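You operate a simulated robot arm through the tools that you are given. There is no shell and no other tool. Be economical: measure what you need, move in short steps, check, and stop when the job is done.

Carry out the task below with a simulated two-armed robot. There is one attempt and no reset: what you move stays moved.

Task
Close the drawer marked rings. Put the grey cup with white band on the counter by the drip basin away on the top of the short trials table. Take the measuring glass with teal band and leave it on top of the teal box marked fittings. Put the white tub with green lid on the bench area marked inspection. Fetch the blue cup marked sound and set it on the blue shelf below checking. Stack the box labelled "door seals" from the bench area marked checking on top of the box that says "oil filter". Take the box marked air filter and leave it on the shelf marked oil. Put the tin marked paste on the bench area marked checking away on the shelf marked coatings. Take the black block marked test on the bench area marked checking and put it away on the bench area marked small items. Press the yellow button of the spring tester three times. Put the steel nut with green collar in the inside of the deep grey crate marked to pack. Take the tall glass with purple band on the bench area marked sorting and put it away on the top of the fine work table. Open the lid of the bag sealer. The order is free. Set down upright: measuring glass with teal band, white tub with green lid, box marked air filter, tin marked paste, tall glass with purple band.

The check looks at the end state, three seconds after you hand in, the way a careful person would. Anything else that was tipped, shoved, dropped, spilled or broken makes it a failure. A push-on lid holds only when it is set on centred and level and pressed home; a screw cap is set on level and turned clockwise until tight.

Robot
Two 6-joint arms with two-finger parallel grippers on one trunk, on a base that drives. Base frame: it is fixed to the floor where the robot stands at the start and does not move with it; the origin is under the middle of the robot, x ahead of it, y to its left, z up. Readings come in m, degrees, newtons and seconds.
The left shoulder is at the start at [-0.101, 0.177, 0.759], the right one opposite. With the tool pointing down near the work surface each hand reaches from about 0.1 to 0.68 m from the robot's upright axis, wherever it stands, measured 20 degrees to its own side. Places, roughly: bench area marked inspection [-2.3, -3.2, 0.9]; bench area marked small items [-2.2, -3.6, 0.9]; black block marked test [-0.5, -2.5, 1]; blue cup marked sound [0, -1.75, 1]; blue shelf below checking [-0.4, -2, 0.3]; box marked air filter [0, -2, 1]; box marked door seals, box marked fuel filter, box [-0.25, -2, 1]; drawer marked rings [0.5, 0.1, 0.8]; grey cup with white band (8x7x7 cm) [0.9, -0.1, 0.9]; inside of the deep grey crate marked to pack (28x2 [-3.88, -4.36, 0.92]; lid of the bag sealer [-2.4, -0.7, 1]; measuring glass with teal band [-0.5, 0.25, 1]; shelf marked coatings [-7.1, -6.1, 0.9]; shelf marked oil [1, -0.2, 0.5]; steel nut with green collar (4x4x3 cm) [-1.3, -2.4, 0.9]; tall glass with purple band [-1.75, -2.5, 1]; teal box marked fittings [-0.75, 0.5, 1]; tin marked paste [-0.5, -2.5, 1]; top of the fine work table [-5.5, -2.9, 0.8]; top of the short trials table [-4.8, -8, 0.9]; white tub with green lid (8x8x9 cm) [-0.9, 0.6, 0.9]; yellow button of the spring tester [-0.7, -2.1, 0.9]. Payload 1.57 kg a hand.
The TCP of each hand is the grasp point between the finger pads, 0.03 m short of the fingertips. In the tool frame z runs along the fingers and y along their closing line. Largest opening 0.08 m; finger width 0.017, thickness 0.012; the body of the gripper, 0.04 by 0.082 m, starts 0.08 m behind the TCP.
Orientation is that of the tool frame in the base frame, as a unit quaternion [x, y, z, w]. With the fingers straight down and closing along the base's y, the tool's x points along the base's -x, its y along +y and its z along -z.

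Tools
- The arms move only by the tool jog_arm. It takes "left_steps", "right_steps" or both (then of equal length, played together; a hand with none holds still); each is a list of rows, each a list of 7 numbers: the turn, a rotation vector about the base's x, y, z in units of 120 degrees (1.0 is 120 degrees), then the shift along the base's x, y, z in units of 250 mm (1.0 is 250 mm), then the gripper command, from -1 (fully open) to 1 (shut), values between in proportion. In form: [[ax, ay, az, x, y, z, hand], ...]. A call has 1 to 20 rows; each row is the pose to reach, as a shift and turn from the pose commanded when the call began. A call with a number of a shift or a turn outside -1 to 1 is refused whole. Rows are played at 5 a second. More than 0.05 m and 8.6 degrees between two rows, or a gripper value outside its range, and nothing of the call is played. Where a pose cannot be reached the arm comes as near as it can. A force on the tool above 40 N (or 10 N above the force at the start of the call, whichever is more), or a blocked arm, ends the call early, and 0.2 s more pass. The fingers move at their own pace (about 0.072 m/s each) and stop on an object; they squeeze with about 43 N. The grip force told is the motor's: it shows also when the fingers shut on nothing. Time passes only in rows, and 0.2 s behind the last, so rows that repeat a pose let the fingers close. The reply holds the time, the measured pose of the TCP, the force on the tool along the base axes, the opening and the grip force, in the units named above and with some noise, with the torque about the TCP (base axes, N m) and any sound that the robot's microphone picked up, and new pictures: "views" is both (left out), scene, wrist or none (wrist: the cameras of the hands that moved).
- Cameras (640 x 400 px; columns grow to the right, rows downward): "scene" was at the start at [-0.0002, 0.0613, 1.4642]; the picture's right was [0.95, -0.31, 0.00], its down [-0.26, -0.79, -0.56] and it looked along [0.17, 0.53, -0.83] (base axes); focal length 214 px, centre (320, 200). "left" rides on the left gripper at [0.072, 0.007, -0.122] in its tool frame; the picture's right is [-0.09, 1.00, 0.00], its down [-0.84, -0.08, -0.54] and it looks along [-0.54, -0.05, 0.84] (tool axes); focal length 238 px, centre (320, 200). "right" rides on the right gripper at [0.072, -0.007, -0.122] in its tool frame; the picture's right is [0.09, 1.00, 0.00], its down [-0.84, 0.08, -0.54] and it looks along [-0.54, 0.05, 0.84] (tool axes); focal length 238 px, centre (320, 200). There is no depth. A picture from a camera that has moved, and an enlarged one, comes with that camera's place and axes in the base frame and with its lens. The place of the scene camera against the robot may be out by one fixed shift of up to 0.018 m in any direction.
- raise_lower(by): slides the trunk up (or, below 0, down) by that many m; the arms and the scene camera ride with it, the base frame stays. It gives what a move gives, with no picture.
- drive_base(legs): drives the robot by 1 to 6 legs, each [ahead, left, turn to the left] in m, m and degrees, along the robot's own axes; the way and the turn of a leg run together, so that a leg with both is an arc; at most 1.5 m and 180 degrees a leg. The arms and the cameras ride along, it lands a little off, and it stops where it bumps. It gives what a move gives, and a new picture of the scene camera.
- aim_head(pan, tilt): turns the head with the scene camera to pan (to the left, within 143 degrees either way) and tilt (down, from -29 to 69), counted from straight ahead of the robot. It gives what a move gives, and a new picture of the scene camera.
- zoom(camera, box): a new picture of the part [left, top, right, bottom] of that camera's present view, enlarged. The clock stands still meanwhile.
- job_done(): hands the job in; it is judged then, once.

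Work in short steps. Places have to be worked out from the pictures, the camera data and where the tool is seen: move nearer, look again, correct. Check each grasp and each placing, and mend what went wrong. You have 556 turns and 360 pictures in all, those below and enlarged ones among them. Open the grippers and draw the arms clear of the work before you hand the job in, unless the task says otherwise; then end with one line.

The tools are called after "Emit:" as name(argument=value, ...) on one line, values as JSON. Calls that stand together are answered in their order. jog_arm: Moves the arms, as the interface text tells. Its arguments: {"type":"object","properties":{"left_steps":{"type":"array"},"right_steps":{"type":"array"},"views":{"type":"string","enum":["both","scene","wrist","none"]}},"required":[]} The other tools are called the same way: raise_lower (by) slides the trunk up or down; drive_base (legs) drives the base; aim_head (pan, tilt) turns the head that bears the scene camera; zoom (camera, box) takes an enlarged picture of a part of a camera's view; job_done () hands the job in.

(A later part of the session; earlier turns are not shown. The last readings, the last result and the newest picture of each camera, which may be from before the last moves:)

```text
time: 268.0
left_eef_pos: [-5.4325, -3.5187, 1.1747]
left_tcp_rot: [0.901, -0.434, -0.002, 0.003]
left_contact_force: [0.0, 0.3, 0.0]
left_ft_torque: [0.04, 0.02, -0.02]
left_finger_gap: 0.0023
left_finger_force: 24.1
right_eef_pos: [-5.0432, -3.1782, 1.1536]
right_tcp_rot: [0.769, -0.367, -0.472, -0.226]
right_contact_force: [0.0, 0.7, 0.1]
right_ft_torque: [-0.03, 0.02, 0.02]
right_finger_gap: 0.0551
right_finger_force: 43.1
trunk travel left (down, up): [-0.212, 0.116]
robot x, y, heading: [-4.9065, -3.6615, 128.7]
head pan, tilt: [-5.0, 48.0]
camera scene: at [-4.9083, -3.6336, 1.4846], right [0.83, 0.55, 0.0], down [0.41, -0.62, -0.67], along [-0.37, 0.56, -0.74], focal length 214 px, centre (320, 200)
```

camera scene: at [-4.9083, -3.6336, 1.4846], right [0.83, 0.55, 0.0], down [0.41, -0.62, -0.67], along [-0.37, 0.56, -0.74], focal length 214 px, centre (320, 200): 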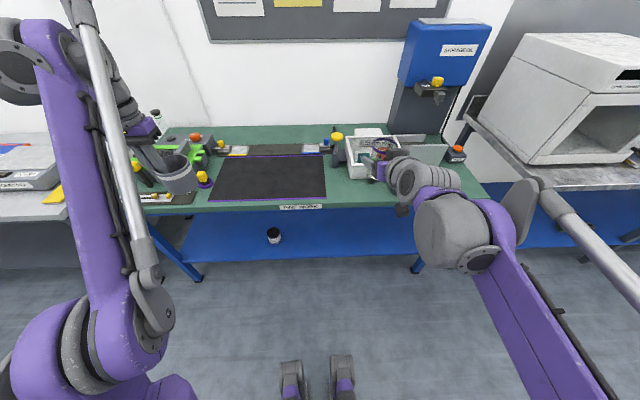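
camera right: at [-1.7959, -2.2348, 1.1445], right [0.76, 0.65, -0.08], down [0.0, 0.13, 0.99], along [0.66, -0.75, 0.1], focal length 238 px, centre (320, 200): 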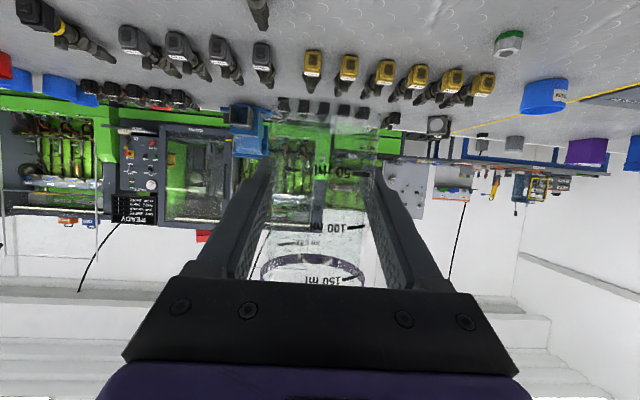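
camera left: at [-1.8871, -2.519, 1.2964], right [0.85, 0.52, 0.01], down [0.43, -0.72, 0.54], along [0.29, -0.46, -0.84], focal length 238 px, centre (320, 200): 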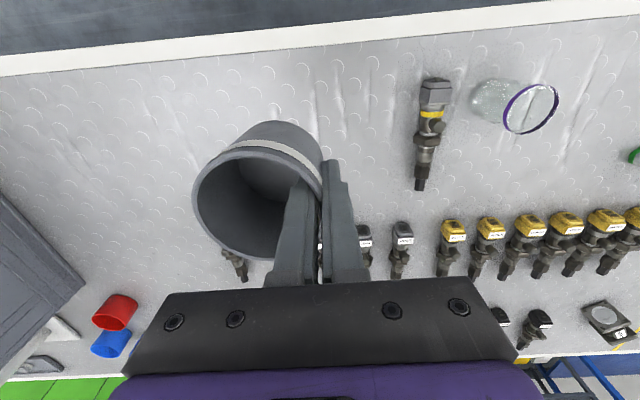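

Emit:
drive_base(legs=[[0.13, 0, -1.6]])

Emit:
zoom(camera="scene", box=[200, 120, 480, 290])

```text
time: 269.3
left_eef_pos: [-5.5064, -3.4043, 1.1745]
left_tcp_rot: [0.896, -0.445, -0.002, 0.002]
left_contact_force: [-0.1, 0.2, -1.7]
left_ft_torque: [-0.01, 0.0, -0.01]
left_finger_gap: 0.0018
left_finger_force: 23.9
right_eef_pos: [-5.1064, -3.0752, 1.1529]
right_tcp_rot: [0.764, -0.377, -0.47, -0.233]
right_contact_force: [-0.8, 1.0, -2.0]
right_ft_torque: [0.01, 0.0, -0.03]
right_finger_gap: 0.0548
right_finger_force: 43.1
trunk travel left (down, up): [-0.212, 0.116]
robot x, y, heading: [-4.9791, -3.5634, 127.1]
head pan, tilt: [-5.0, 48.0]
camera scene: at [-4.9854, -3.5329, 1.4845], right [0.85, 0.53, 0.0], down [0.4, -0.63, -0.67], along [-0.36, 0.57, -0.74], focal length 214 px, centre (320, 200)
```

scene: 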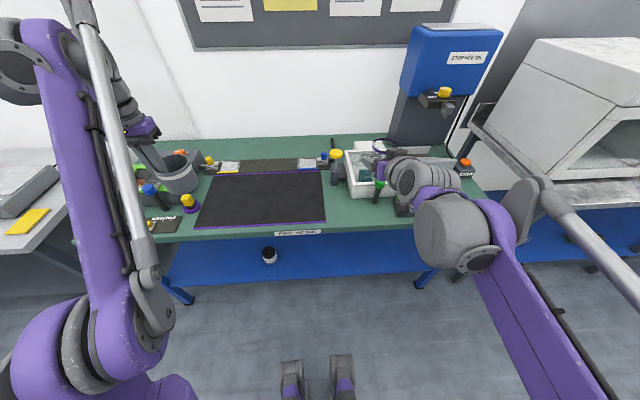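

```text
2.29 times, centred on (340, 205) of scene
camera zoom: at [-4.9854, -3.5329, 1.4845], right [0.85, 0.53, 0.0], down [0.4, -0.63, -0.67], along [-0.36, 0.57, -0.74], focal length 490 px, centre (274, 189)
```

zoom: 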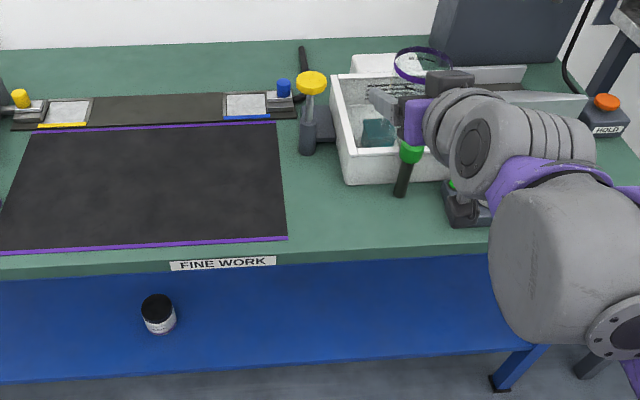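

Emit:
jog_arm(right_steps=[[0, 0, 0, -0.1, 0.06, 0, 1], [0, 0, 0, -0.2, 0.12, -0.05, 1], [0, 0, 0, -0.306, 0.176, -0.15, 1], [0, 0, 0, -0.306, 0.176, -0.33, 1], [0, 0, 0, -0.306, 0.176, -0.5, 1], [0, 0, 0, -0.306, 0.176, -0.67, 1], [0, 0, 0, -0.306, 0.176, -0.84, 1]])

```text
time: 270.9
left_eef_pos: [-5.5061, -3.4043, 1.1734]
left_tcp_rot: [0.895, -0.445, 0.0, 0.003]
left_contact_force: [0.1, 0.0, -1.0]
left_ft_torque: [-0.02, 0.03, -0.01]
left_finger_gap: 0.0022
left_finger_force: 23.3
right_eef_pos: [-5.1834, -3.0303, 0.9413]
right_tcp_rot: [0.764, -0.376, -0.47, -0.232]
right_contact_force: [-1.1, 0.5, -1.4]
right_ft_torque: [0.0, 0.03, -0.01]
right_finger_gap: 0.0554
right_finger_force: 42.4
trunk travel left (down, up): [-0.212, 0.116]
robot x, y, heading: [-4.9826, -3.5618, 127.1]
head pan, tilt: [-5.0, 48.0]
camera scene: at [-4.9856, -3.5325, 1.4845], right [0.85, 0.53, 0.0], down [0.4, -0.63, -0.67], along [-0.36, 0.57, -0.74], focal length 214 px, centre (320, 200)
camera right: at [-5.0935, -3.1385, 0.9325], right [-0.77, -0.64, -0.08], down [0.0, -0.13, 0.99], along [-0.64, 0.76, 0.1], focal length 238 px, centre (320, 200)
```

scene: 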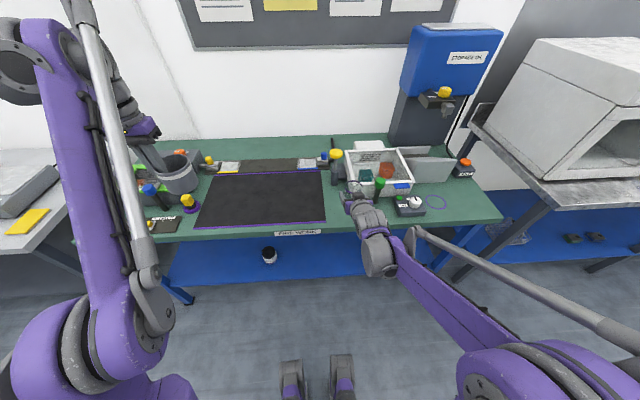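
right: 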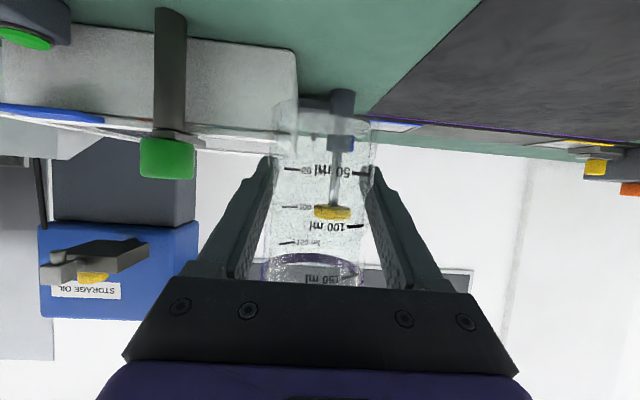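

Emit:
jog_arm(right_steps=[[0, 0, 0, 0, 0, -0.08, 1], [0, 0, 0, 0, 0, -0.16, 1], [0, 0, 0, 0, 0, -0.2, 1], [0, 0, 0, 0, 0, -0.2, 1]], views="wrist")

```text
time: 271.9
left_eef_pos: [-5.505, -3.4054, 1.1737]
left_tcp_rot: [0.896, -0.445, -0.002, 0.003]
left_contact_force: [-0.5, -0.6, 0.3]
left_ft_torque: [0.0, -0.03, 0.0]
left_finger_gap: 0.0023
left_finger_force: 23.8
right_eef_pos: [-5.1823, -3.0301, 0.894]
right_tcp_rot: [0.763, -0.377, -0.47, -0.233]
right_contact_force: [-0.3, 1.1, -1.6]
right_ft_torque: [0.0, 0.0, 0.0]
right_finger_gap: 0.0555
right_finger_force: 42.6
trunk travel left (down, up): [-0.212, 0.116]
robot x, y, heading: [-4.9829, -3.5633, 127.3]
head pan, tilt: [-5.0, 48.0]
camera right: at [-5.0919, -3.1383, 0.8846], right [-0.77, -0.64, -0.08], down [0.0, -0.13, 0.99], along [-0.64, 0.76, 0.1], focal length 238 px, centre (320, 200)
```

right: 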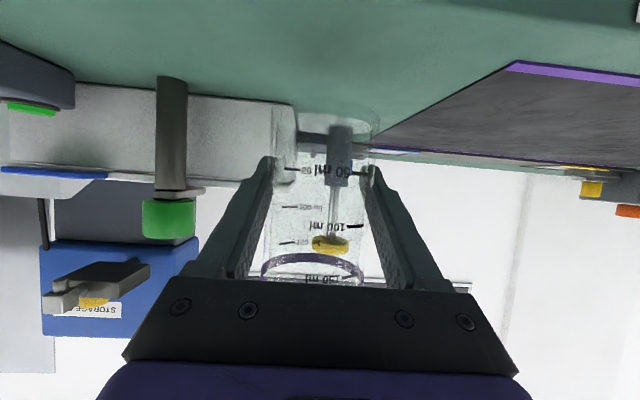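

Emit:
jog_arm(right_steps=[[0, 0, 0, 0, 0, -0.015, 1], [0, 0, 0, 0, 0, -0.03, 1], [0, 0, 0, 0, 0, -0.045, 1], [0, 0, 0, 0, 0, -0.05, 1]], views="none")

```text
time: 272.9
left_eef_pos: [-5.5052, -3.4056, 1.1751]
left_tcp_rot: [0.896, -0.444, -0.002, 0.003]
left_contact_force: [0.4, -0.4, -0.3]
left_ft_torque: [-0.02, 0.01, 0.0]
left_finger_gap: 0.0018
left_finger_force: 24.0
right_eef_pos: [-5.1842, -3.0306, 0.8808]
right_tcp_rot: [0.764, -0.376, -0.47, -0.232]
right_contact_force: [-0.6, -0.3, -2.0]
right_ft_torque: [-0.03, 0.02, -0.02]
right_finger_gap: 0.0556
right_finger_force: 43.4
trunk travel left (down, up): [-0.212, 0.116]
robot x, y, heading: [-4.9837, -3.5632, 127.4]
head pan, tilt: [-5.0, 48.0]
```

Emit:
jog_arm(right_steps=[[0, 0, 0, 0, 0, -0.01, 1], [0, 0, 0, 0, 0, -0.02, 1], [0, 0, 0, 0, 0, -0.03, 1], [0, 0, 0, 0, 0, -0.03, 1]], views="wrist")

```text
time: 273.9
left_eef_pos: [-5.5062, -3.4053, 1.175]
left_tcp_rot: [0.896, -0.444, -0.001, 0.004]
left_contact_force: [-0.5, 0.4, -0.4]
left_ft_torque: [-0.02, 0.0, -0.01]
left_finger_gap: 0.0019
left_finger_force: 24.2
right_eef_pos: [-5.1832, -3.0312, 0.8708]
right_tcp_rot: [0.764, -0.377, -0.469, -0.233]
right_contact_force: [0.1, -0.2, -0.5]
right_ft_torque: [0.0, 0.04, 0.01]
right_finger_gap: 0.0555
right_finger_force: 43.4
trunk travel left (down, up): [-0.212, 0.116]
robot x, y, heading: [-4.9834, -3.5643, 127.1]
head pan, tilt: [-5.0, 48.0]
camera right: at [-5.0933, -3.1384, 0.8631], right [-0.77, -0.64, -0.08], down [0.0, -0.13, 0.99], along [-0.64, 0.76, 0.1], focal length 238 px, centre (320, 200)
```

right: 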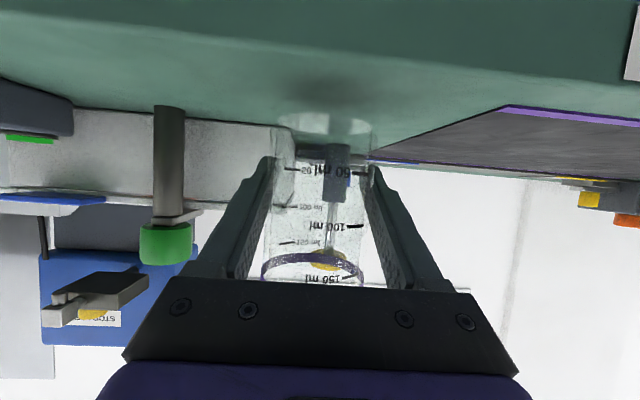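

Emit:
jog_arm(right_steps=[[0, 0, 0, 0, 0, -0.01, 1], [0, 0, 0, 0, 0, -0.02, 1], [0, 0, 0, 0, 0, -0.02, 1]], views="none")

```text
time: 274.7
left_eef_pos: [-5.5062, -3.4054, 1.1745]
left_tcp_rot: [0.896, -0.444, -0.001, 0.003]
left_contact_force: [-1.1, -0.3, -1.1]
left_ft_torque: [0.0, 0.01, 0.02]
left_finger_gap: 0.0019
left_finger_force: 23.7
right_eef_pos: [-5.1846, -3.0303, 0.8677]
right_tcp_rot: [0.764, -0.377, -0.469, -0.232]
right_contact_force: [0.4, -0.2, -0.7]
right_ft_torque: [-0.02, 0.02, 0.02]
right_finger_gap: 0.0554
right_finger_force: 42.9
trunk travel left (down, up): [-0.212, 0.116]
robot x, y, heading: [-4.9866, -3.5626, 127.2]
head pan, tilt: [-5.0, 48.0]
```

Emit:
jog_arm(right_steps=[[0, 0, 0, 0, 0, -0.01, 1], [0, 0, 0, 0, 0, -0.02, 1], [0, 0, 0, 0, 0, -0.02, 1]], views="none")

```text
time: 275.5
left_eef_pos: [-5.5061, -3.405, 1.1751]
left_tcp_rot: [0.896, -0.445, -0.002, 0.003]
left_contact_force: [-0.2, 0.3, 0.4]
left_ft_torque: [-0.02, 0.03, 0.04]
left_finger_gap: 0.0018
left_finger_force: 23.9
right_eef_pos: [-5.1838, -3.0303, 0.8637]
right_tcp_rot: [0.763, -0.377, -0.47, -0.234]
right_contact_force: [-0.4, -0.4, -1.5]
right_ft_torque: [0.01, 0.0, 0.04]
right_finger_gap: 0.0555
right_finger_force: 43.5
trunk travel left (down, up): [-0.212, 0.116]
robot x, y, heading: [-4.9846, -3.5648, 127.3]
head pan, tilt: [-5.0, 48.0]
```

Emit:
jog_arm(right_steps=[[0, 0, 0, 0, 0, -0.01, 1], [0, 0, 0, 0, 0, -0.02, 1], [0, 0, 0, 0, 0, -0.02, 1]], views="wrist")

```text
time: 276.3
left_eef_pos: [-5.5045, -3.4068, 1.175]
left_tcp_rot: [0.895, -0.445, -0.002, 0.003]
left_contact_force: [-0.3, -1.2, 0.4]
left_ft_torque: [-0.02, 0.01, 0.0]
left_finger_gap: 0.0022
left_finger_force: 23.8
right_eef_pos: [-5.1838, -3.0307, 0.8633]
right_tcp_rot: [0.763, -0.376, -0.471, -0.234]
right_contact_force: [2.6, 6.5, 33.5]
right_ft_torque: [-0.33, -0.11, 0.03]
right_finger_gap: 0.0553
right_finger_force: 42.9
trunk travel left (down, up): [-0.212, 0.116]
robot x, y, heading: [-4.983, -3.5621, 127.2]
head pan, tilt: [-5.0, 48.0]
camera right: at [-5.0933, -3.1379, 0.8511], right [-0.77, -0.64, -0.08], down [0.01, -0.14, 0.99], along [-0.64, 0.76, 0.11], focal length 238 px, centre (320, 200)
```

right: 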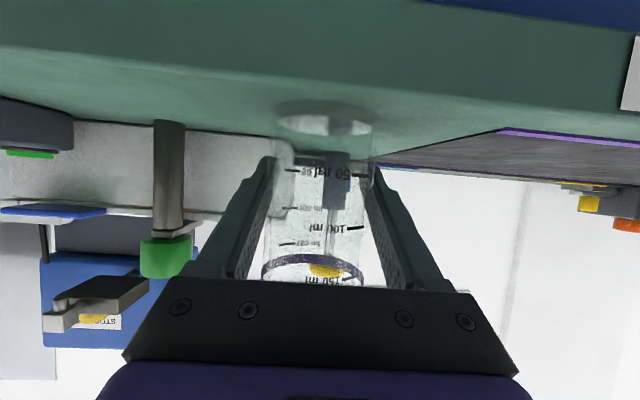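

Contact. Release gently and back out.

Emit:
jog_arm(right_steps=[[0, 0, 0, 0, 0, 0.01, 1], [0, 0, 0, 0, 0, 0.01, 0.2], [0, 0, 0, 0, 0, 0.01, -0.4], [0, 0, 0, 0, 0, 0.01, -0.8], [0, 0, 0, 0, 0, 0.01, -0.8], [0, 0, 0, 0.07, -0.092, 0.08, -0.8], [0, 0, 0, 0.14, -0.184, 0.15, -0.8], [0, 0, 0, 0.22, -0.28, 0.22, -0.8], [0, 0, 0, 0.3, -0.37, 0.34, -0.8], [0, 0, 0, 0.36, -0.44, 0.48, -0.8]])

```text
time: 278.5
left_eef_pos: [-5.5047, -3.4057, 1.1743]
left_tcp_rot: [0.896, -0.445, -0.002, 0.003]
left_contact_force: [0.3, 0.0, -1.9]
left_ft_torque: [0.04, 0.03, -0.03]
left_finger_gap: 0.002
left_finger_force: 23.4
right_eef_pos: [-5.096, -3.1432, 0.9769]
right_tcp_rot: [0.764, -0.376, -0.471, -0.233]
right_contact_force: [1.0, -0.1, 0.6]
right_ft_torque: [-0.01, -0.01, 0.0]
right_finger_gap: 0.0722
right_finger_force: 0.1
trunk travel left (down, up): [-0.212, 0.116]
robot x, y, heading: [-4.9883, -3.5663, 127.0]
head pan, tilt: [-5.0, 48.0]
camera scene: at [-4.9843, -3.5345, 1.4846], right [0.85, 0.53, 0.0], down [0.4, -0.63, -0.67], along [-0.36, 0.57, -0.74], focal length 214 px, centre (320, 200)
camera right: at [-5.0048, -3.2506, 0.9665], right [-0.77, -0.64, -0.08], down [0.0, -0.13, 0.99], along [-0.64, 0.76, 0.1], focal length 238 px, centre (320, 200)
```

scene: 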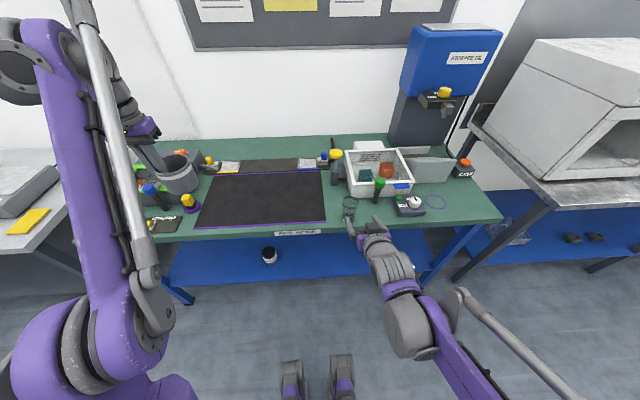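
right: 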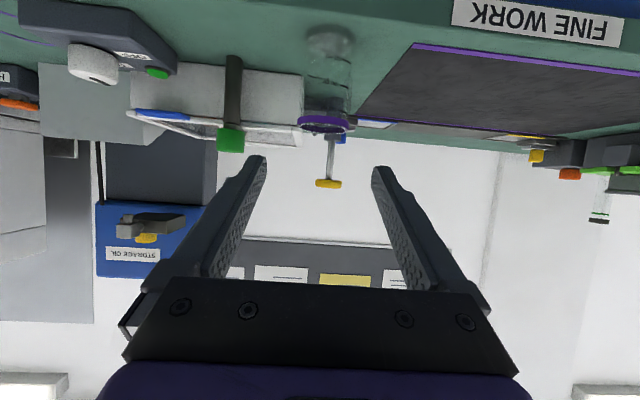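

Glass stands on FINE WORK. Raise the right hand and drive on toward the end of the aisle, looking ahead.

Emit:
jog_arm(right_steps=[[0, 0, 0, 0.05, -0.06, 0.15, -1], [0, 0, 0, 0.08, -0.1, 0.3, -1], [0, 0, 0, 0.08, -0.1, 0.45, -1], [0, 0, 0, 0.08, -0.1, 0.6, -1], [0, 0, 0, 0.08, -0.1, 0.75, -1]], views="none")

Emit:
drive_base(legs=[[-0.35, 0, 0], [0, 0, 90], [0.6, 0, 0]])

Emit:
aim_head(pan=20, tilt=20)

```text
time: 279.7
left_eef_pos: [-5.5065, -3.4057, 1.1745]
left_tcp_rot: [0.896, -0.444, -0.001, 0.004]
left_contact_force: [-0.5, -0.2, -0.7]
left_ft_torque: [-0.02, 0.03, 0.01]
left_finger_gap: 0.002
left_finger_force: 23.2
right_eef_pos: [-5.0765, -3.1645, 1.1675]
right_tcp_rot: [0.764, -0.377, -0.469, -0.233]
right_contact_force: [-0.3, -0.2, -0.2]
right_ft_torque: [0.0, -0.04, -0.01]
right_finger_gap: 0.08
right_finger_force: 0.1
trunk travel left (down, up): [-0.212, 0.116]
robot x, y, heading: [-4.9824, -3.5628, 127.2]
head pan, tilt: [-5.0, 48.0]
```

```text
time: 288.6
left_eef_pos: [-5.4757, -4.6802, 1.1742]
left_tcp_rot: [0.958, 0.287, 0.001, 0.004]
left_contact_force: [-0.9, 0.6, -0.1]
left_ft_torque: [0.0, -0.01, -0.01]
left_finger_gap: 0.0022
left_finger_force: 23.5
right_eef_pos: [-5.6877, -4.2362, 1.166]
right_tcp_rot: [0.816, 0.246, -0.502, 0.15]
right_contact_force: [0.0, 0.7, -1.0]
right_ft_torque: [0.01, 0.02, -0.01]
right_finger_gap: 0.08
right_finger_force: 0.0
trunk travel left (down, up): [-0.212, 0.116]
robot x, y, heading: [-5.2837, -4.171, -146.6]
head pan, tilt: [-5.0, 48.0]
camera scene: at [-5.3033, -4.1922, 1.4845], right [-0.47, 0.88, 0.0], down [0.65, 0.35, -0.67], along [-0.59, -0.32, -0.74], focal length 214 px, centre (320, 200)
```

scene: 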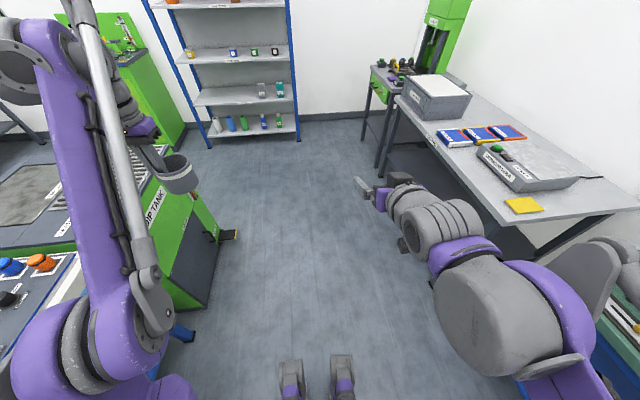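

```text
time: 289.5
left_eef_pos: [-5.476, -4.6804, 1.1745]
left_tcp_rot: [0.958, 0.286, 0.001, 0.003]
left_contact_force: [0.1, 0.7, -0.7]
left_ft_torque: [0.0, 0.01, 0.01]
left_finger_gap: 0.0023
left_finger_force: 23.9
right_eef_pos: [-5.6869, -4.2349, 1.166]
right_tcp_rot: [0.815, 0.246, -0.502, 0.151]
right_contact_force: [-0.5, 0.4, -0.7]
right_ft_torque: [-0.05, -0.01, 0.02]
right_finger_gap: 0.0801
right_finger_force: 0.1
trunk travel left (down, up): [-0.212, 0.116]
robot x, y, heading: [-5.2784, -4.1696, -146.8]
head pan, tilt: [20.0, 20.0]
camera scene: at [-5.2894, -4.2294, 1.5273], right [-0.8, 0.6, 0.0], down [0.2, 0.27, -0.94], along [-0.56, -0.75, -0.34], focal length 214 px, centre (320, 200)
```

scene: 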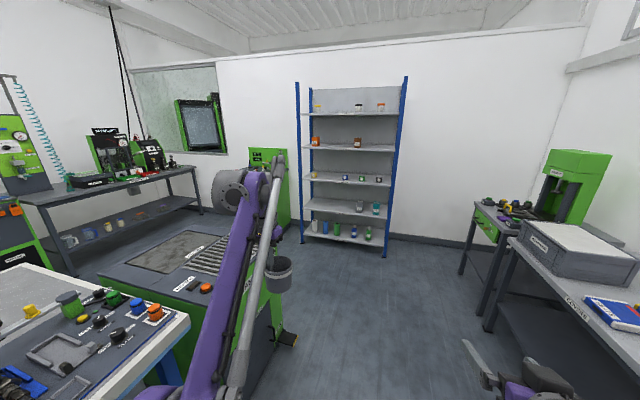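

Emit:
drive_base(legs=[[0, 0, 3.6], [1.45, 0, 0]])

Emit:
aim_head(pan=75, tilt=30)

```text
time: 297.2
left_eef_pos: [-6.6228, -5.5392, 1.1743]
left_tcp_rot: [0.952, 0.305, 0.001, 0.003]
left_contact_force: [0.9, 0.3, -0.2]
left_ft_torque: [-0.02, 0.0, 0.03]
left_finger_gap: 0.0023
left_finger_force: 23.4
right_eef_pos: [-6.8498, -5.1024, 1.1659]
right_tcp_rot: [0.811, 0.261, -0.5, 0.159]
right_contact_force: [0.0, -0.1, 0.0]
right_ft_torque: [0.0, -0.01, -0.03]
right_finger_gap: 0.0799
right_finger_force: 0.1
trunk travel left (down, up): [-0.212, 0.116]
robot x, y, heading: [-6.4486, -5.0244, -144.7]
head pan, tilt: [20.0, 20.0]
camera scene: at [-6.4536, -5.0818, 1.5274], right [-0.82, 0.57, 0.0], down [0.19, 0.28, -0.94], along [-0.53, -0.77, -0.34], focal length 214 px, centre (320, 200)
```

scene: 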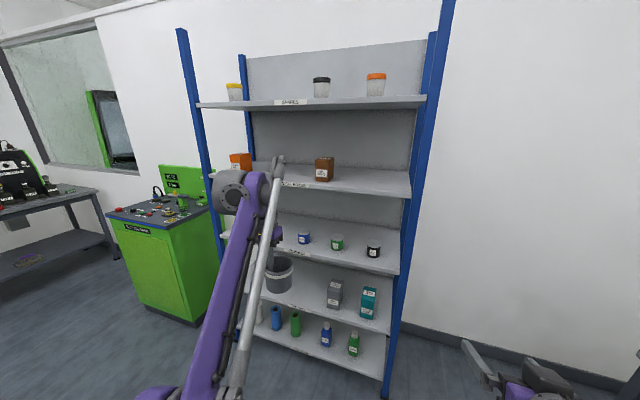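

```text
time: 298.4
left_eef_pos: [-6.6231, -5.5391, 1.1749]
left_tcp_rot: [0.952, 0.305, 0.001, 0.003]
left_contact_force: [-0.2, -0.8, -0.3]
left_ft_torque: [-0.01, -0.01, 0.01]
left_finger_gap: 0.0019
left_finger_force: 23.7
right_eef_pos: [-6.8502, -5.1012, 1.1649]
right_tcp_rot: [0.811, 0.26, -0.5, 0.158]
right_contact_force: [-0.2, -0.1, -0.3]
right_ft_torque: [0.01, 0.0, -0.04]
right_finger_gap: 0.0799
right_finger_force: 0.1
trunk travel left (down, up): [-0.212, 0.116]
robot x, y, heading: [-6.4508, -5.0221, -144.4]
head pan, tilt: [75.0, 30.0]
camera scene: at [-6.3691, -5.0899, 1.5113], right [-0.94, -0.35, 0.0], down [-0.17, 0.47, -0.87], along [0.3, -0.81, -0.5], focal length 214 px, centre (320, 200)
```

scene: 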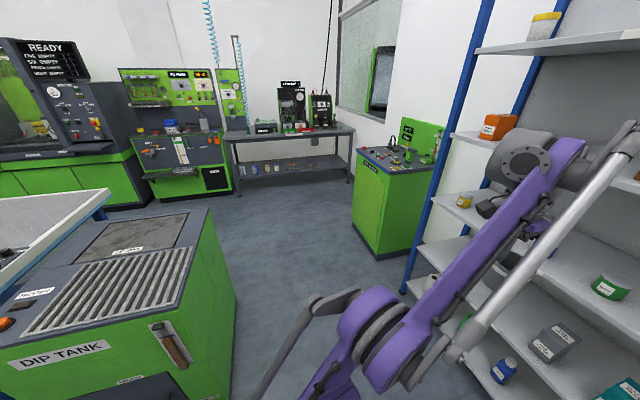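

Emit:
drive_base(legs=[[0.25, 0, 0], [0, 0, 91.3], [1.3, 0, 0]])

Emit:
aim_head(pan=10, tilt=25)

```text
time: 310.3
left_eef_pos: [-5.34, -6.389, 1.1748]
left_tcp_rot: [0.452, 0.892, 0.003, 0.001]
left_contact_force: [0.7, 0.1, -0.4]
left_ft_torque: [0.0, 0.03, -0.01]
left_finger_gap: 0.0023
left_finger_force: 23.3
right_eef_pos: [-5.7747, -6.6234, 1.1658]
right_tcp_rot: [0.383, 0.761, -0.237, 0.468]
right_contact_force: [-0.4, -0.8, -0.2]
right_ft_torque: [-0.02, 0.02, 0.04]
right_finger_gap: 0.0799
right_finger_force: 0.0
trunk travel left (down, up): [-0.212, 0.116]
robot x, y, heading: [-5.8623, -6.2253, -53.7]
head pan, tilt: [75.0, 30.0]
camera scene: at [-5.7833, -6.1648, 1.5113], right [0.36, -0.93, 0.0], down [-0.47, -0.18, -0.87], along [0.81, 0.31, -0.5], focal length 214 px, centre (320, 200)
```

scene: 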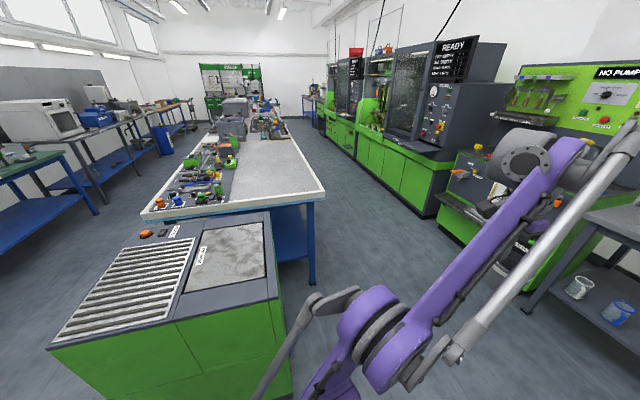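

```text
time: 311.7
left_eef_pos: [-5.3397, -6.3883, 1.1743]
left_tcp_rot: [0.451, 0.892, 0.004, 0.001]
left_contact_force: [-0.4, -0.1, -0.4]
left_ft_torque: [0.03, 0.02, 0.0]
left_finger_gap: 0.002
left_finger_force: 23.8
right_eef_pos: [-5.7739, -6.6238, 1.167]
right_tcp_rot: [0.383, 0.761, -0.237, 0.468]
right_contact_force: [0.2, 0.0, 0.2]
right_ft_torque: [0.01, -0.02, 0.01]
right_finger_gap: 0.08
right_finger_force: 0.1
trunk travel left (down, up): [-0.212, 0.116]
robot x, y, heading: [-5.862, -6.2235, -53.7]
head pan, tilt: [10.0, 25.0]
camera scene: at [-5.801, -6.2612, 1.5193], right [-0.69, -0.72, 0.0], down [-0.31, 0.29, -0.91], along [0.66, -0.63, -0.42], focal length 214 px, centre (320, 200)
```

scene: 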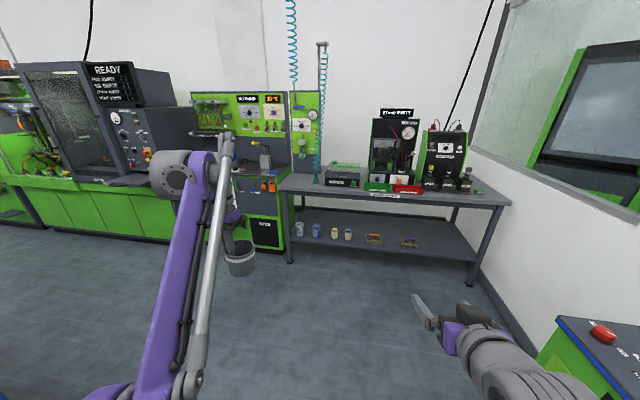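

Emit:
zoom(camera="scene", box=[260, 100, 520, 262])

```text
2.46 times, centred on (390, 181) of scene
camera zoom: at [-5.801, -6.2612, 1.5193], right [-0.69, -0.72, 0.0], down [-0.31, 0.29, -0.91], along [0.66, -0.63, -0.42], focal length 528 px, centre (148, 247)
```

zoom: 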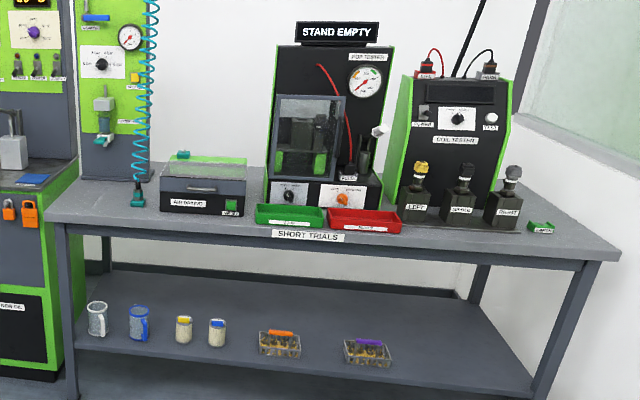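

"SHORT TRIALS" confirmed; free spot at its left front corner. Drive up to it.

Emit:
drive_base(legs=[[1.15, 0.19, 0.5]])

Emit:
aim_head(pan=15, tilt=45)

```text
time: 317.4
left_eef_pos: [-4.5377, -7.1748, 1.1743]
left_tcp_rot: [0.454, 0.891, 0.004, 0.002]
left_contact_force: [-0.8, -0.2, -0.7]
left_ft_torque: [-0.01, -0.01, 0.0]
left_finger_gap: 0.0021
left_finger_force: 24.2
right_eef_pos: [-4.973, -7.4095, 1.1669]
right_tcp_rot: [0.384, 0.76, -0.238, 0.467]
right_contact_force: [0.4, 0.1, 0.5]
right_ft_torque: [0.0, 0.02, 0.03]
right_finger_gap: 0.0802
right_finger_force: 0.1
trunk travel left (down, up): [-0.212, 0.116]
robot x, y, heading: [-5.0587, -7.0143, -53.9]
head pan, tilt: [10.0, 25.0]
camera scene: at [-4.9978, -7.0469, 1.5193], right [-0.69, -0.72, 0.0], down [-0.3, 0.29, -0.91], along [0.65, -0.63, -0.42], focal length 214 px, centre (320, 200)
```

scene: 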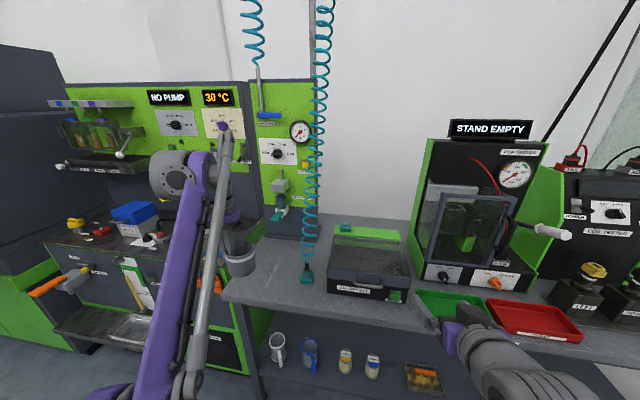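

```text
time: 318.2
left_eef_pos: [-4.538, -7.1764, 1.1744]
left_tcp_rot: [0.453, 0.891, 0.003, 0.001]
left_contact_force: [0.4, -0.6, -0.5]
left_ft_torque: [0.0, 0.02, 0.01]
left_finger_gap: 0.002
left_finger_force: 23.5
right_eef_pos: [-4.9733, -7.4086, 1.1664]
right_tcp_rot: [0.385, 0.76, -0.238, 0.467]
right_contact_force: [0.7, 0.5, 0.6]
right_ft_torque: [0.0, -0.03, 0.03]
right_finger_gap: 0.0797
right_finger_force: 0.1
trunk travel left (down, up): [-0.212, 0.116]
robot x, y, heading: [-5.0598, -7.0093, -53.8]
head pan, tilt: [15.0, 45.0]
camera scene: at [-5.0011, -7.0339, 1.4888], right [-0.63, -0.78, 0.0], down [-0.55, 0.44, -0.71], along [0.55, -0.44, -0.71], focal length 214 px, centre (320, 200)
```

scene: 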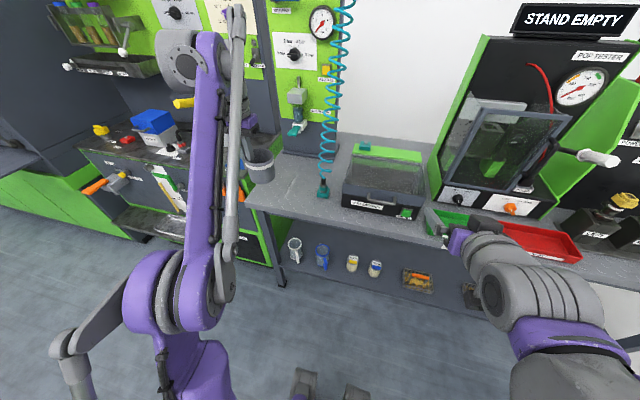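

Emit:
jog_arm(right_steps=[[0, 0, 0, -0.1, 0.13, 0, -1], [0, 0, 0, -0.2, 0.26, 0, -1], [0, 0, 0, -0.3, 0.39, 0, -1]], views="none")

Emit:
drive_base(legs=[[0.2, 0.04, 0.6]])

Emit:
jog_arm(left_steps=[[0, 0, 0, 0, 0, -0.1, 1]], views="wrist")

```text
time: 319.0
left_eef_pos: [-4.5384, -7.1777, 1.1751]
left_tcp_rot: [0.453, 0.891, 0.003, 0.001]
left_contact_force: [-0.4, 0.2, -0.8]
left_ft_torque: [0.04, 0.03, 0.03]
left_finger_gap: 0.0022
left_finger_force: 24.0
right_eef_pos: [-5.0233, -7.3395, 1.1836]
right_tcp_rot: [0.384, 0.76, -0.237, 0.467]
right_contact_force: [-0.1, 0.4, 0.1]
right_ft_torque: [0.0, -0.02, -0.05]
right_finger_gap: 0.0797
right_finger_force: 0.0
right hand out of reach, approached as far as the arm can: row 3
trunk travel left (down, up): [-0.212, 0.116]
robot x, y, heading: [-5.0568, -7.011, -53.9]
head pan, tilt: [15.0, 45.0]
```

```text
time: 320.7
left_eef_pos: [-4.3841, -7.3122, 1.1752]
left_tcp_rot: [0.45, 0.893, 0.003, 0.0]
left_contact_force: [0.6, 0.8, -0.8]
left_ft_torque: [0.01, -0.01, 0.01]
left_finger_gap: 0.0019
left_finger_force: 23.7
right_eef_pos: [-4.8673, -7.4794, 1.1842]
right_tcp_rot: [0.381, 0.762, -0.235, 0.468]
right_contact_force: [-0.1, -0.2, -0.3]
right_ft_torque: [0.0, 0.0, -0.03]
right_finger_gap: 0.0799
right_finger_force: 0.0
trunk travel left (down, up): [-0.212, 0.116]
robot x, y, heading: [-4.9056, -7.1509, -53.3]
head pan, tilt: [15.0, 45.0]
camera scene: at [-4.8488, -7.1741, 1.4887], right [-0.62, -0.78, 0.0], down [-0.55, 0.44, -0.71], along [0.55, -0.44, -0.71], focal length 214 px, centre (320, 200)
```

scene: 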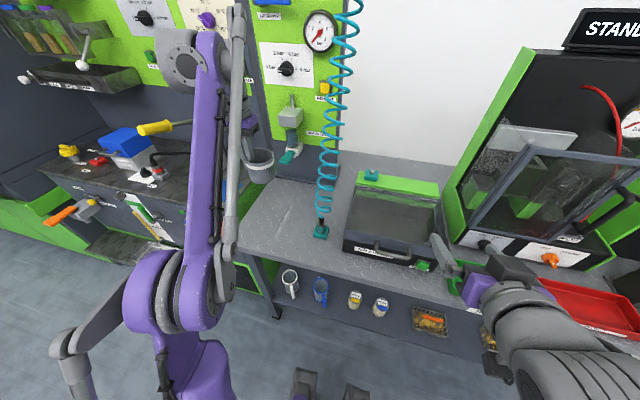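

```text
time: 321.1
left_eef_pos: [-4.386, -7.3114, 1.1506]
left_tcp_rot: [0.45, 0.893, 0.003, 0.002]
left_contact_force: [-0.1, -0.1, -0.3]
left_ft_torque: [0.01, 0.03, 0.0]
left_finger_gap: 0.0021
left_finger_force: 24.1
right_eef_pos: [-4.8679, -7.4782, 1.1836]
right_tcp_rot: [0.381, 0.762, -0.235, 0.468]
right_contact_force: [0.8, 0.4, 0.0]
right_ft_torque: [0.0, 0.01, 0.01]
right_finger_gap: 0.0802
right_finger_force: 0.1
trunk travel left (down, up): [-0.212, 0.116]
robot x, y, heading: [-4.9079, -7.1495, -53.4]
head pan, tilt: [15.0, 45.0]
camera left: at [-4.4233, -7.2501, 1.2715], right [0.86, 0.52, 0.01], down [0.43, -0.72, 0.54], along [0.29, -0.46, -0.84], focal length 238 px, centre (320, 200)
```

left: 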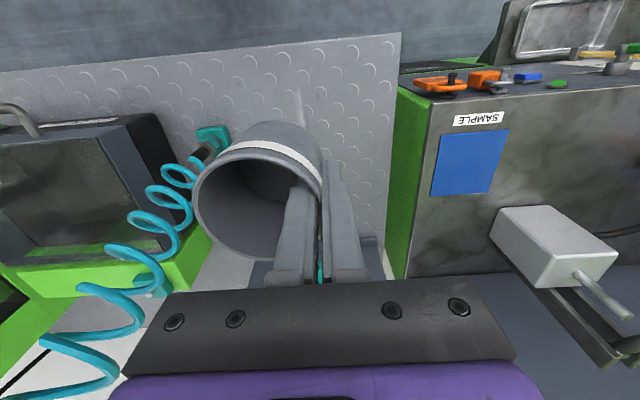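

Emit:
jog_arm(left_steps=[[0, 0, 0, 0.06, -0.08, -0.12, 1], [0, 0, 0, 0.12, -0.16, -0.28, 1], [0, 0, 0, 0.12, -0.16, -0.45, 1], [0, 0, 0, 0.12, -0.16, -0.62, 1], [0, 0, 0, 0.12, -0.16, -0.7, 1]])

```text
time: 322.3
left_eef_pos: [-4.3565, -7.3481, 0.9716]
left_tcp_rot: [0.45, 0.893, 0.003, 0.002]
left_contact_force: [0.5, 0.5, 0.3]
left_ft_torque: [0.02, -0.02, -0.01]
left_finger_gap: 0.002
left_finger_force: 23.5
right_eef_pos: [-4.8666, -7.4785, 1.1845]
right_tcp_rot: [0.381, 0.761, -0.235, 0.469]
right_contact_force: [0.7, 0.0, 0.0]
right_ft_torque: [0.01, 0.03, 0.0]
right_finger_gap: 0.0798
right_finger_force: 0.1
trunk travel left (down, up): [-0.212, 0.116]
robot x, y, heading: [-4.904, -7.1478, -53.7]
head pan, tilt: [15.0, 45.0]
camera scene: at [-4.8492, -7.1737, 1.4887], right [-0.62, -0.78, 0.0], down [-0.55, 0.44, -0.71], along [0.55, -0.44, -0.71], focal length 214 px, centre (320, 200)
camera left: at [-4.3933, -7.2883, 1.0938], right [0.86, 0.52, 0.01], down [0.43, -0.72, 0.54], along [0.29, -0.46, -0.84], focal length 238 px, centre (320, 200)
```

scene: 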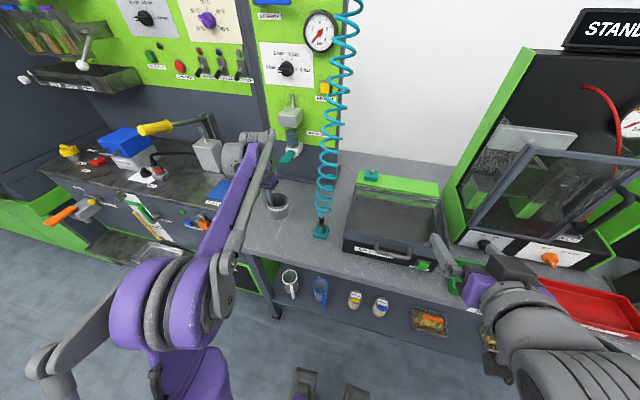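
left: 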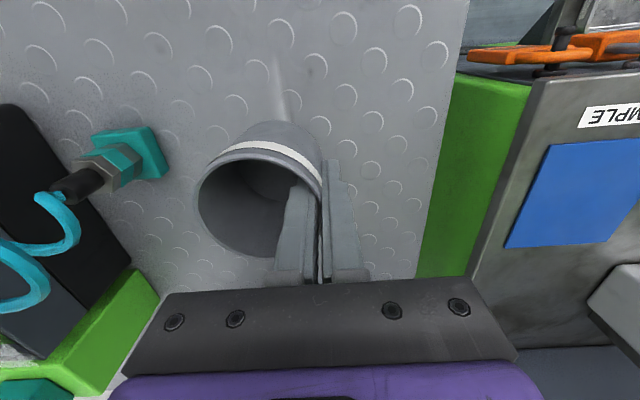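

Position is good; lower in small steps to contact.

Emit:
jog_arm(left_steps=[[0, 0, 0, 0, 0, -0.02, 1], [0, 0, 0, 0, 0, -0.04, 1], [0, 0, 0, 0, 0, -0.055, 1], [0, 0, 0, 0, 0, -0.055, 1]], views="none")

```text
time: 323.3
left_eef_pos: [-4.355, -7.3502, 0.9599]
left_tcp_rot: [0.45, 0.893, 0.003, 0.002]
left_contact_force: [0.1, 0.5, -0.6]
left_ft_torque: [-0.02, -0.01, 0.0]
left_finger_gap: 0.0023
left_finger_force: 23.7
right_eef_pos: [-4.8667, -7.4787, 1.1839]
right_tcp_rot: [0.381, 0.762, -0.235, 0.468]
right_contact_force: [-0.8, -0.2, -0.4]
right_ft_torque: [0.02, -0.04, -0.02]
right_finger_gap: 0.08
right_finger_force: 0.1
trunk travel left (down, up): [-0.212, 0.116]
robot x, y, heading: [-4.9054, -7.1471, -53.4]
head pan, tilt: [15.0, 45.0]
```

Emit:
jog_arm(left_steps=[[0, 0, 0, 0, 0, -0.015, 1], [0, 0, 0, 0, 0, -0.03, 1], [0, 0, 0, 0, 0, -0.03, 1]], views="none")

Emit:
jog_arm(left_steps=[[0, 0, 0, 0, 0, 0, 1]], views="wrist")

```text
time: 324.1
left_eef_pos: [-4.3549, -7.3514, 0.9536]
left_tcp_rot: [0.449, 0.893, 0.003, 0.001]
left_contact_force: [1.0, -0.6, -0.1]
left_ft_torque: [0.03, 0.0, 0.01]
left_finger_gap: 0.0022
left_finger_force: 23.5
right_eef_pos: [-4.8676, -7.4788, 1.1824]
right_tcp_rot: [0.38, 0.762, -0.235, 0.469]
right_contact_force: [0.4, 0.0, -0.4]
right_ft_torque: [0.02, -0.02, -0.04]
right_finger_gap: 0.0801
right_finger_force: 0.0
trunk travel left (down, up): [-0.212, 0.116]
robot x, y, heading: [-4.907, -7.1487, -53.3]
head pan, tilt: [15.0, 45.0]
```

```text
time: 324.5
left_eef_pos: [-4.3549, -7.3512, 0.9532]
left_tcp_rot: [0.449, 0.893, 0.003, 0.002]
left_contact_force: [0.0, 0.3, -0.5]
left_ft_torque: [0.04, 0.0, 0.02]
left_finger_gap: 0.0021
left_finger_force: 24.0
right_eef_pos: [-4.8666, -7.4792, 1.1833]
right_tcp_rot: [0.381, 0.761, -0.236, 0.468]
right_contact_force: [0.3, -0.2, -0.6]
right_ft_torque: [0.01, 0.0, -0.03]
right_finger_gap: 0.0801
right_finger_force: 0.1
trunk travel left (down, up): [-0.212, 0.116]
robot x, y, heading: [-4.9059, -7.1473, -53.4]
head pan, tilt: [15.0, 45.0]
camera left: at [-4.3922, -7.2908, 1.0748], right [0.86, 0.52, 0.01], down [0.43, -0.72, 0.54], along [0.29, -0.46, -0.84], focal length 238 px, centre (320, 200)
```

left: 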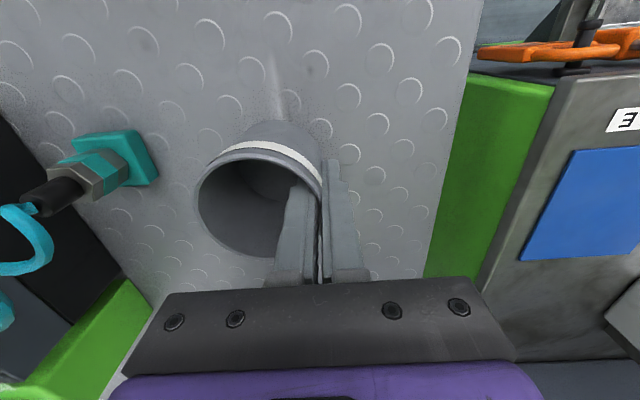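

Emit:
jog_arm(left_steps=[[0, 0, 0, 0, 0, -0.015, 1], [0, 0, 0, 0, 0, -0.03, 1], [0, 0, 0, 0, 0, -0.03, 1]], views="none")

Emit:
jog_arm(left_steps=[[0, 0, 0, 0, 0, 0, 1], [0, 0, 0, 0, 0, -0.012, 1], [0, 0, 0, 0, 0, -0.012, 1]], views="none")

```text
time: 325.3
left_eef_pos: [-4.354, -7.3536, 0.9464]
left_tcp_rot: [0.449, 0.893, 0.004, 0.002]
left_contact_force: [-0.3, 0.1, -0.3]
left_ft_torque: [0.01, -0.02, -0.02]
left_finger_gap: 0.0024
left_finger_force: 23.8
right_eef_pos: [-4.8665, -7.4788, 1.1816]
right_tcp_rot: [0.381, 0.762, -0.235, 0.468]
right_contact_force: [0.6, 0.6, -0.8]
right_ft_torque: [0.0, 0.0, 0.0]
right_finger_gap: 0.0803
right_finger_force: 0.0
trunk travel left (down, up): [-0.212, 0.116]
robot x, y, heading: [-4.9073, -7.1496, -53.5]
head pan, tilt: [15.0, 45.0]
```

```text
time: 326.1
left_eef_pos: [-4.3558, -7.3521, 0.9433]
left_tcp_rot: [0.449, 0.893, 0.003, 0.001]
left_contact_force: [0.4, 0.1, -0.4]
left_ft_torque: [0.03, 0.02, 0.03]
left_finger_gap: 0.0021
left_finger_force: 23.7
right_eef_pos: [-4.8669, -7.4792, 1.184]
right_tcp_rot: [0.38, 0.762, -0.235, 0.469]
right_contact_force: [0.6, 0.0, -0.7]
right_ft_torque: [0.02, -0.03, -0.01]
right_finger_gap: 0.08
right_finger_force: 0.0
trunk travel left (down, up): [-0.212, 0.116]
robot x, y, heading: [-4.9057, -7.1458, -53.4]
head pan, tilt: [15.0, 45.0]
```

Emit:
jog_arm(left_steps=[[0, 0, 0, 0, 0, -0.015, 1], [0, 0, 0, 0, 0, -0.03, 1], [0, 0, 0, 0, 0, -0.03, 1]], views="none")

Emit:
jog_arm(left_steps=[[0, 0, 0, 0, 0, -0.01, 1], [0, 0, 0, 0, 0, -0.02, 1], [0, 0, 0, 0, 0, -0.02, 1]], views="wrist")

```text
time: 326.9
left_eef_pos: [-4.355, -7.352, 0.9359]
left_tcp_rot: [0.45, 0.893, 0.004, 0.002]
left_contact_force: [0.3, 0.1, 0.1]
left_ft_torque: [-0.01, 0.01, -0.01]
left_finger_gap: 0.0023
left_finger_force: 23.6
right_eef_pos: [-4.8668, -7.4797, 1.1832]
right_tcp_rot: [0.381, 0.762, -0.235, 0.468]
right_contact_force: [0.3, 0.7, 0.3]
right_ft_torque: [-0.01, -0.02, -0.02]
right_finger_gap: 0.0799
right_finger_force: 0.0
trunk travel left (down, up): [-0.212, 0.116]
robot x, y, heading: [-4.9064, -7.1486, -53.6]
head pan, tilt: [15.0, 45.0]
```

```text
time: 327.7
left_eef_pos: [-4.3551, -7.3517, 0.9314]
left_tcp_rot: [0.451, 0.893, 0.004, 0.002]
left_contact_force: [0.1, 0.0, -0.4]
left_ft_torque: [-0.01, 0.0, -0.01]
left_finger_gap: 0.002
left_finger_force: 23.6
right_eef_pos: [-4.8662, -7.4791, 1.182]
right_tcp_rot: [0.381, 0.762, -0.235, 0.469]
right_contact_force: [0.1, -0.5, 0.3]
right_ft_torque: [-0.01, 0.03, 0.0]
right_finger_gap: 0.0801
right_finger_force: 0.1
trunk travel left (down, up): [-0.212, 0.116]
robot x, y, heading: [-4.9084, -7.1476, -53.4]
head pan, tilt: [15.0, 45.0]
camera left: at [-4.3923, -7.2908, 1.0524], right [0.86, 0.52, 0.01], down [0.43, -0.72, 0.54], along [0.29, -0.46, -0.84], focal length 238 px, centre (320, 200)
```

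left: 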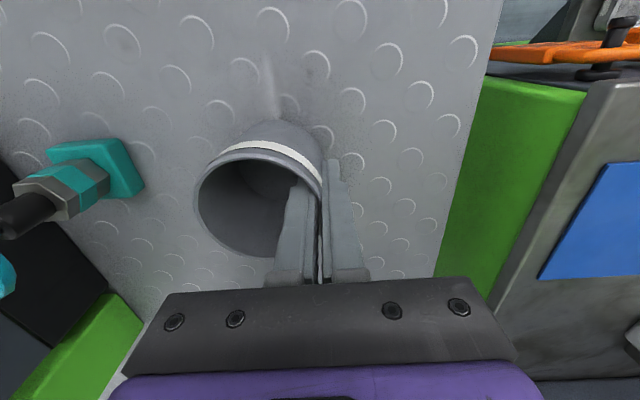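

Emit:
jog_arm(left_steps=[[0, 0, 0, 0, 0, -0.01, 1], [0, 0, 0, 0, 0, -0.02, 1], [0, 0, 0, 0, 0, -0.03, 1], [0, 0, 0, 0, 0, -0.04, 1], [0, 0, 0, 0, 0, -0.04, 1]], views="none")

```text
time: 328.9
left_eef_pos: [-4.355, -7.3525, 0.9193]
left_tcp_rot: [0.45, 0.893, 0.003, 0.001]
left_contact_force: [0.4, -0.5, -0.4]
left_ft_torque: [0.01, -0.01, 0.03]
left_finger_gap: 0.0022
left_finger_force: 23.8
right_eef_pos: [-4.8665, -7.479, 1.1833]
right_tcp_rot: [0.382, 0.762, -0.236, 0.467]
right_contact_force: [0.6, -0.6, -0.1]
right_ft_torque: [-0.02, -0.01, -0.01]
right_finger_gap: 0.0801
right_finger_force: 0.1
trunk travel left (down, up): [-0.212, 0.116]
robot x, y, heading: [-4.9052, -7.1524, -53.4]
head pan, tilt: [15.0, 45.0]
```

Emit:
jog_arm(left_steps=[[0, 0, 0, 0, 0, -0.01, 1], [0, 0, 0, 0, 0, -0.02, 1], [0, 0, 0, 0, 0, -0.03, 1], [0, 0, 0, 0, 0, -0.04, 1], [0, 0, 0, 0, 0, -0.04, 1]], views="both")

```text
time: 330.1
left_eef_pos: [-4.3549, -7.3517, 0.9116]
left_tcp_rot: [0.45, 0.893, 0.003, 0.001]
left_contact_force: [0.3, 0.1, -0.6]
left_ft_torque: [0.02, -0.04, -0.01]
left_finger_gap: 0.0019
left_finger_force: 23.8
right_eef_pos: [-4.8668, -7.48, 1.1823]
right_tcp_rot: [0.381, 0.762, -0.235, 0.468]
right_contact_force: [0.6, 0.1, 0.5]
right_ft_torque: [-0.02, -0.02, -0.01]
right_finger_gap: 0.08
right_finger_force: 0.0
trunk travel left (down, up): [-0.212, 0.116]
robot x, y, heading: [-4.9083, -7.1483, -53.2]
head pan, tilt: [15.0, 45.0]
camera scene: at [-4.8491, -7.1738, 1.4887], right [-0.62, -0.78, 0.0], down [-0.55, 0.44, -0.71], along [0.55, -0.44, -0.71], focal length 214 px, centre (320, 200)
camera left: at [-4.3917, -7.2917, 1.0322], right [0.86, 0.52, 0.01], down [0.43, -0.72, 0.54], along [0.29, -0.46, -0.84], focal length 238 px, centre (320, 200)
```

scene: 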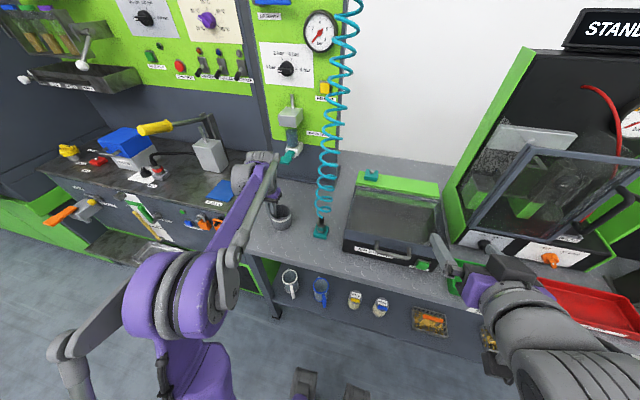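
left: 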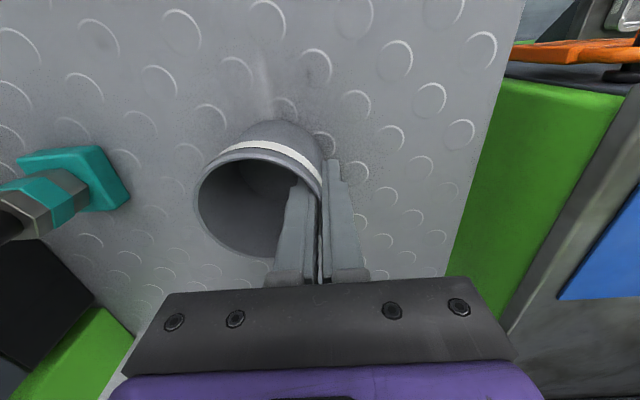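

Emit:
jog_arm(left_steps=[[0, 0, 0, 0, 0, -0.01, 1], [0, 0, 0, 0, 0, -0.02, 1], [0, 0, 0, 0, 0, -0.03, 1], [0, 0, 0, 0, 0, -0.04, 1], [0, 0, 0, 0, 0, -0.05, 1], [0, 0, 0, 0, 0, -0.05, 1]], views="none")

```text
time: 331.5
left_eef_pos: [-4.3553, -7.3507, 0.898]
left_tcp_rot: [0.45, 0.893, 0.003, 0.002]
left_contact_force: [4.6, -2.8, 19.6]
left_ft_torque: [-0.65, 0.84, 0.23]
left_finger_gap: 0.0025
left_finger_force: 23.4
right_eef_pos: [-4.8674, -7.4791, 1.1833]
right_tcp_rot: [0.382, 0.761, -0.236, 0.468]
right_contact_force: [-0.6, 0.6, -1.3]
right_ft_torque: [-0.04, 0.04, -0.01]
right_finger_gap: 0.0799
right_finger_force: 0.1
trunk travel left (down, up): [-0.212, 0.116]
robot x, y, heading: [-4.9037, -7.1491, -53.7]
head pan, tilt: [15.0, 45.0]
```

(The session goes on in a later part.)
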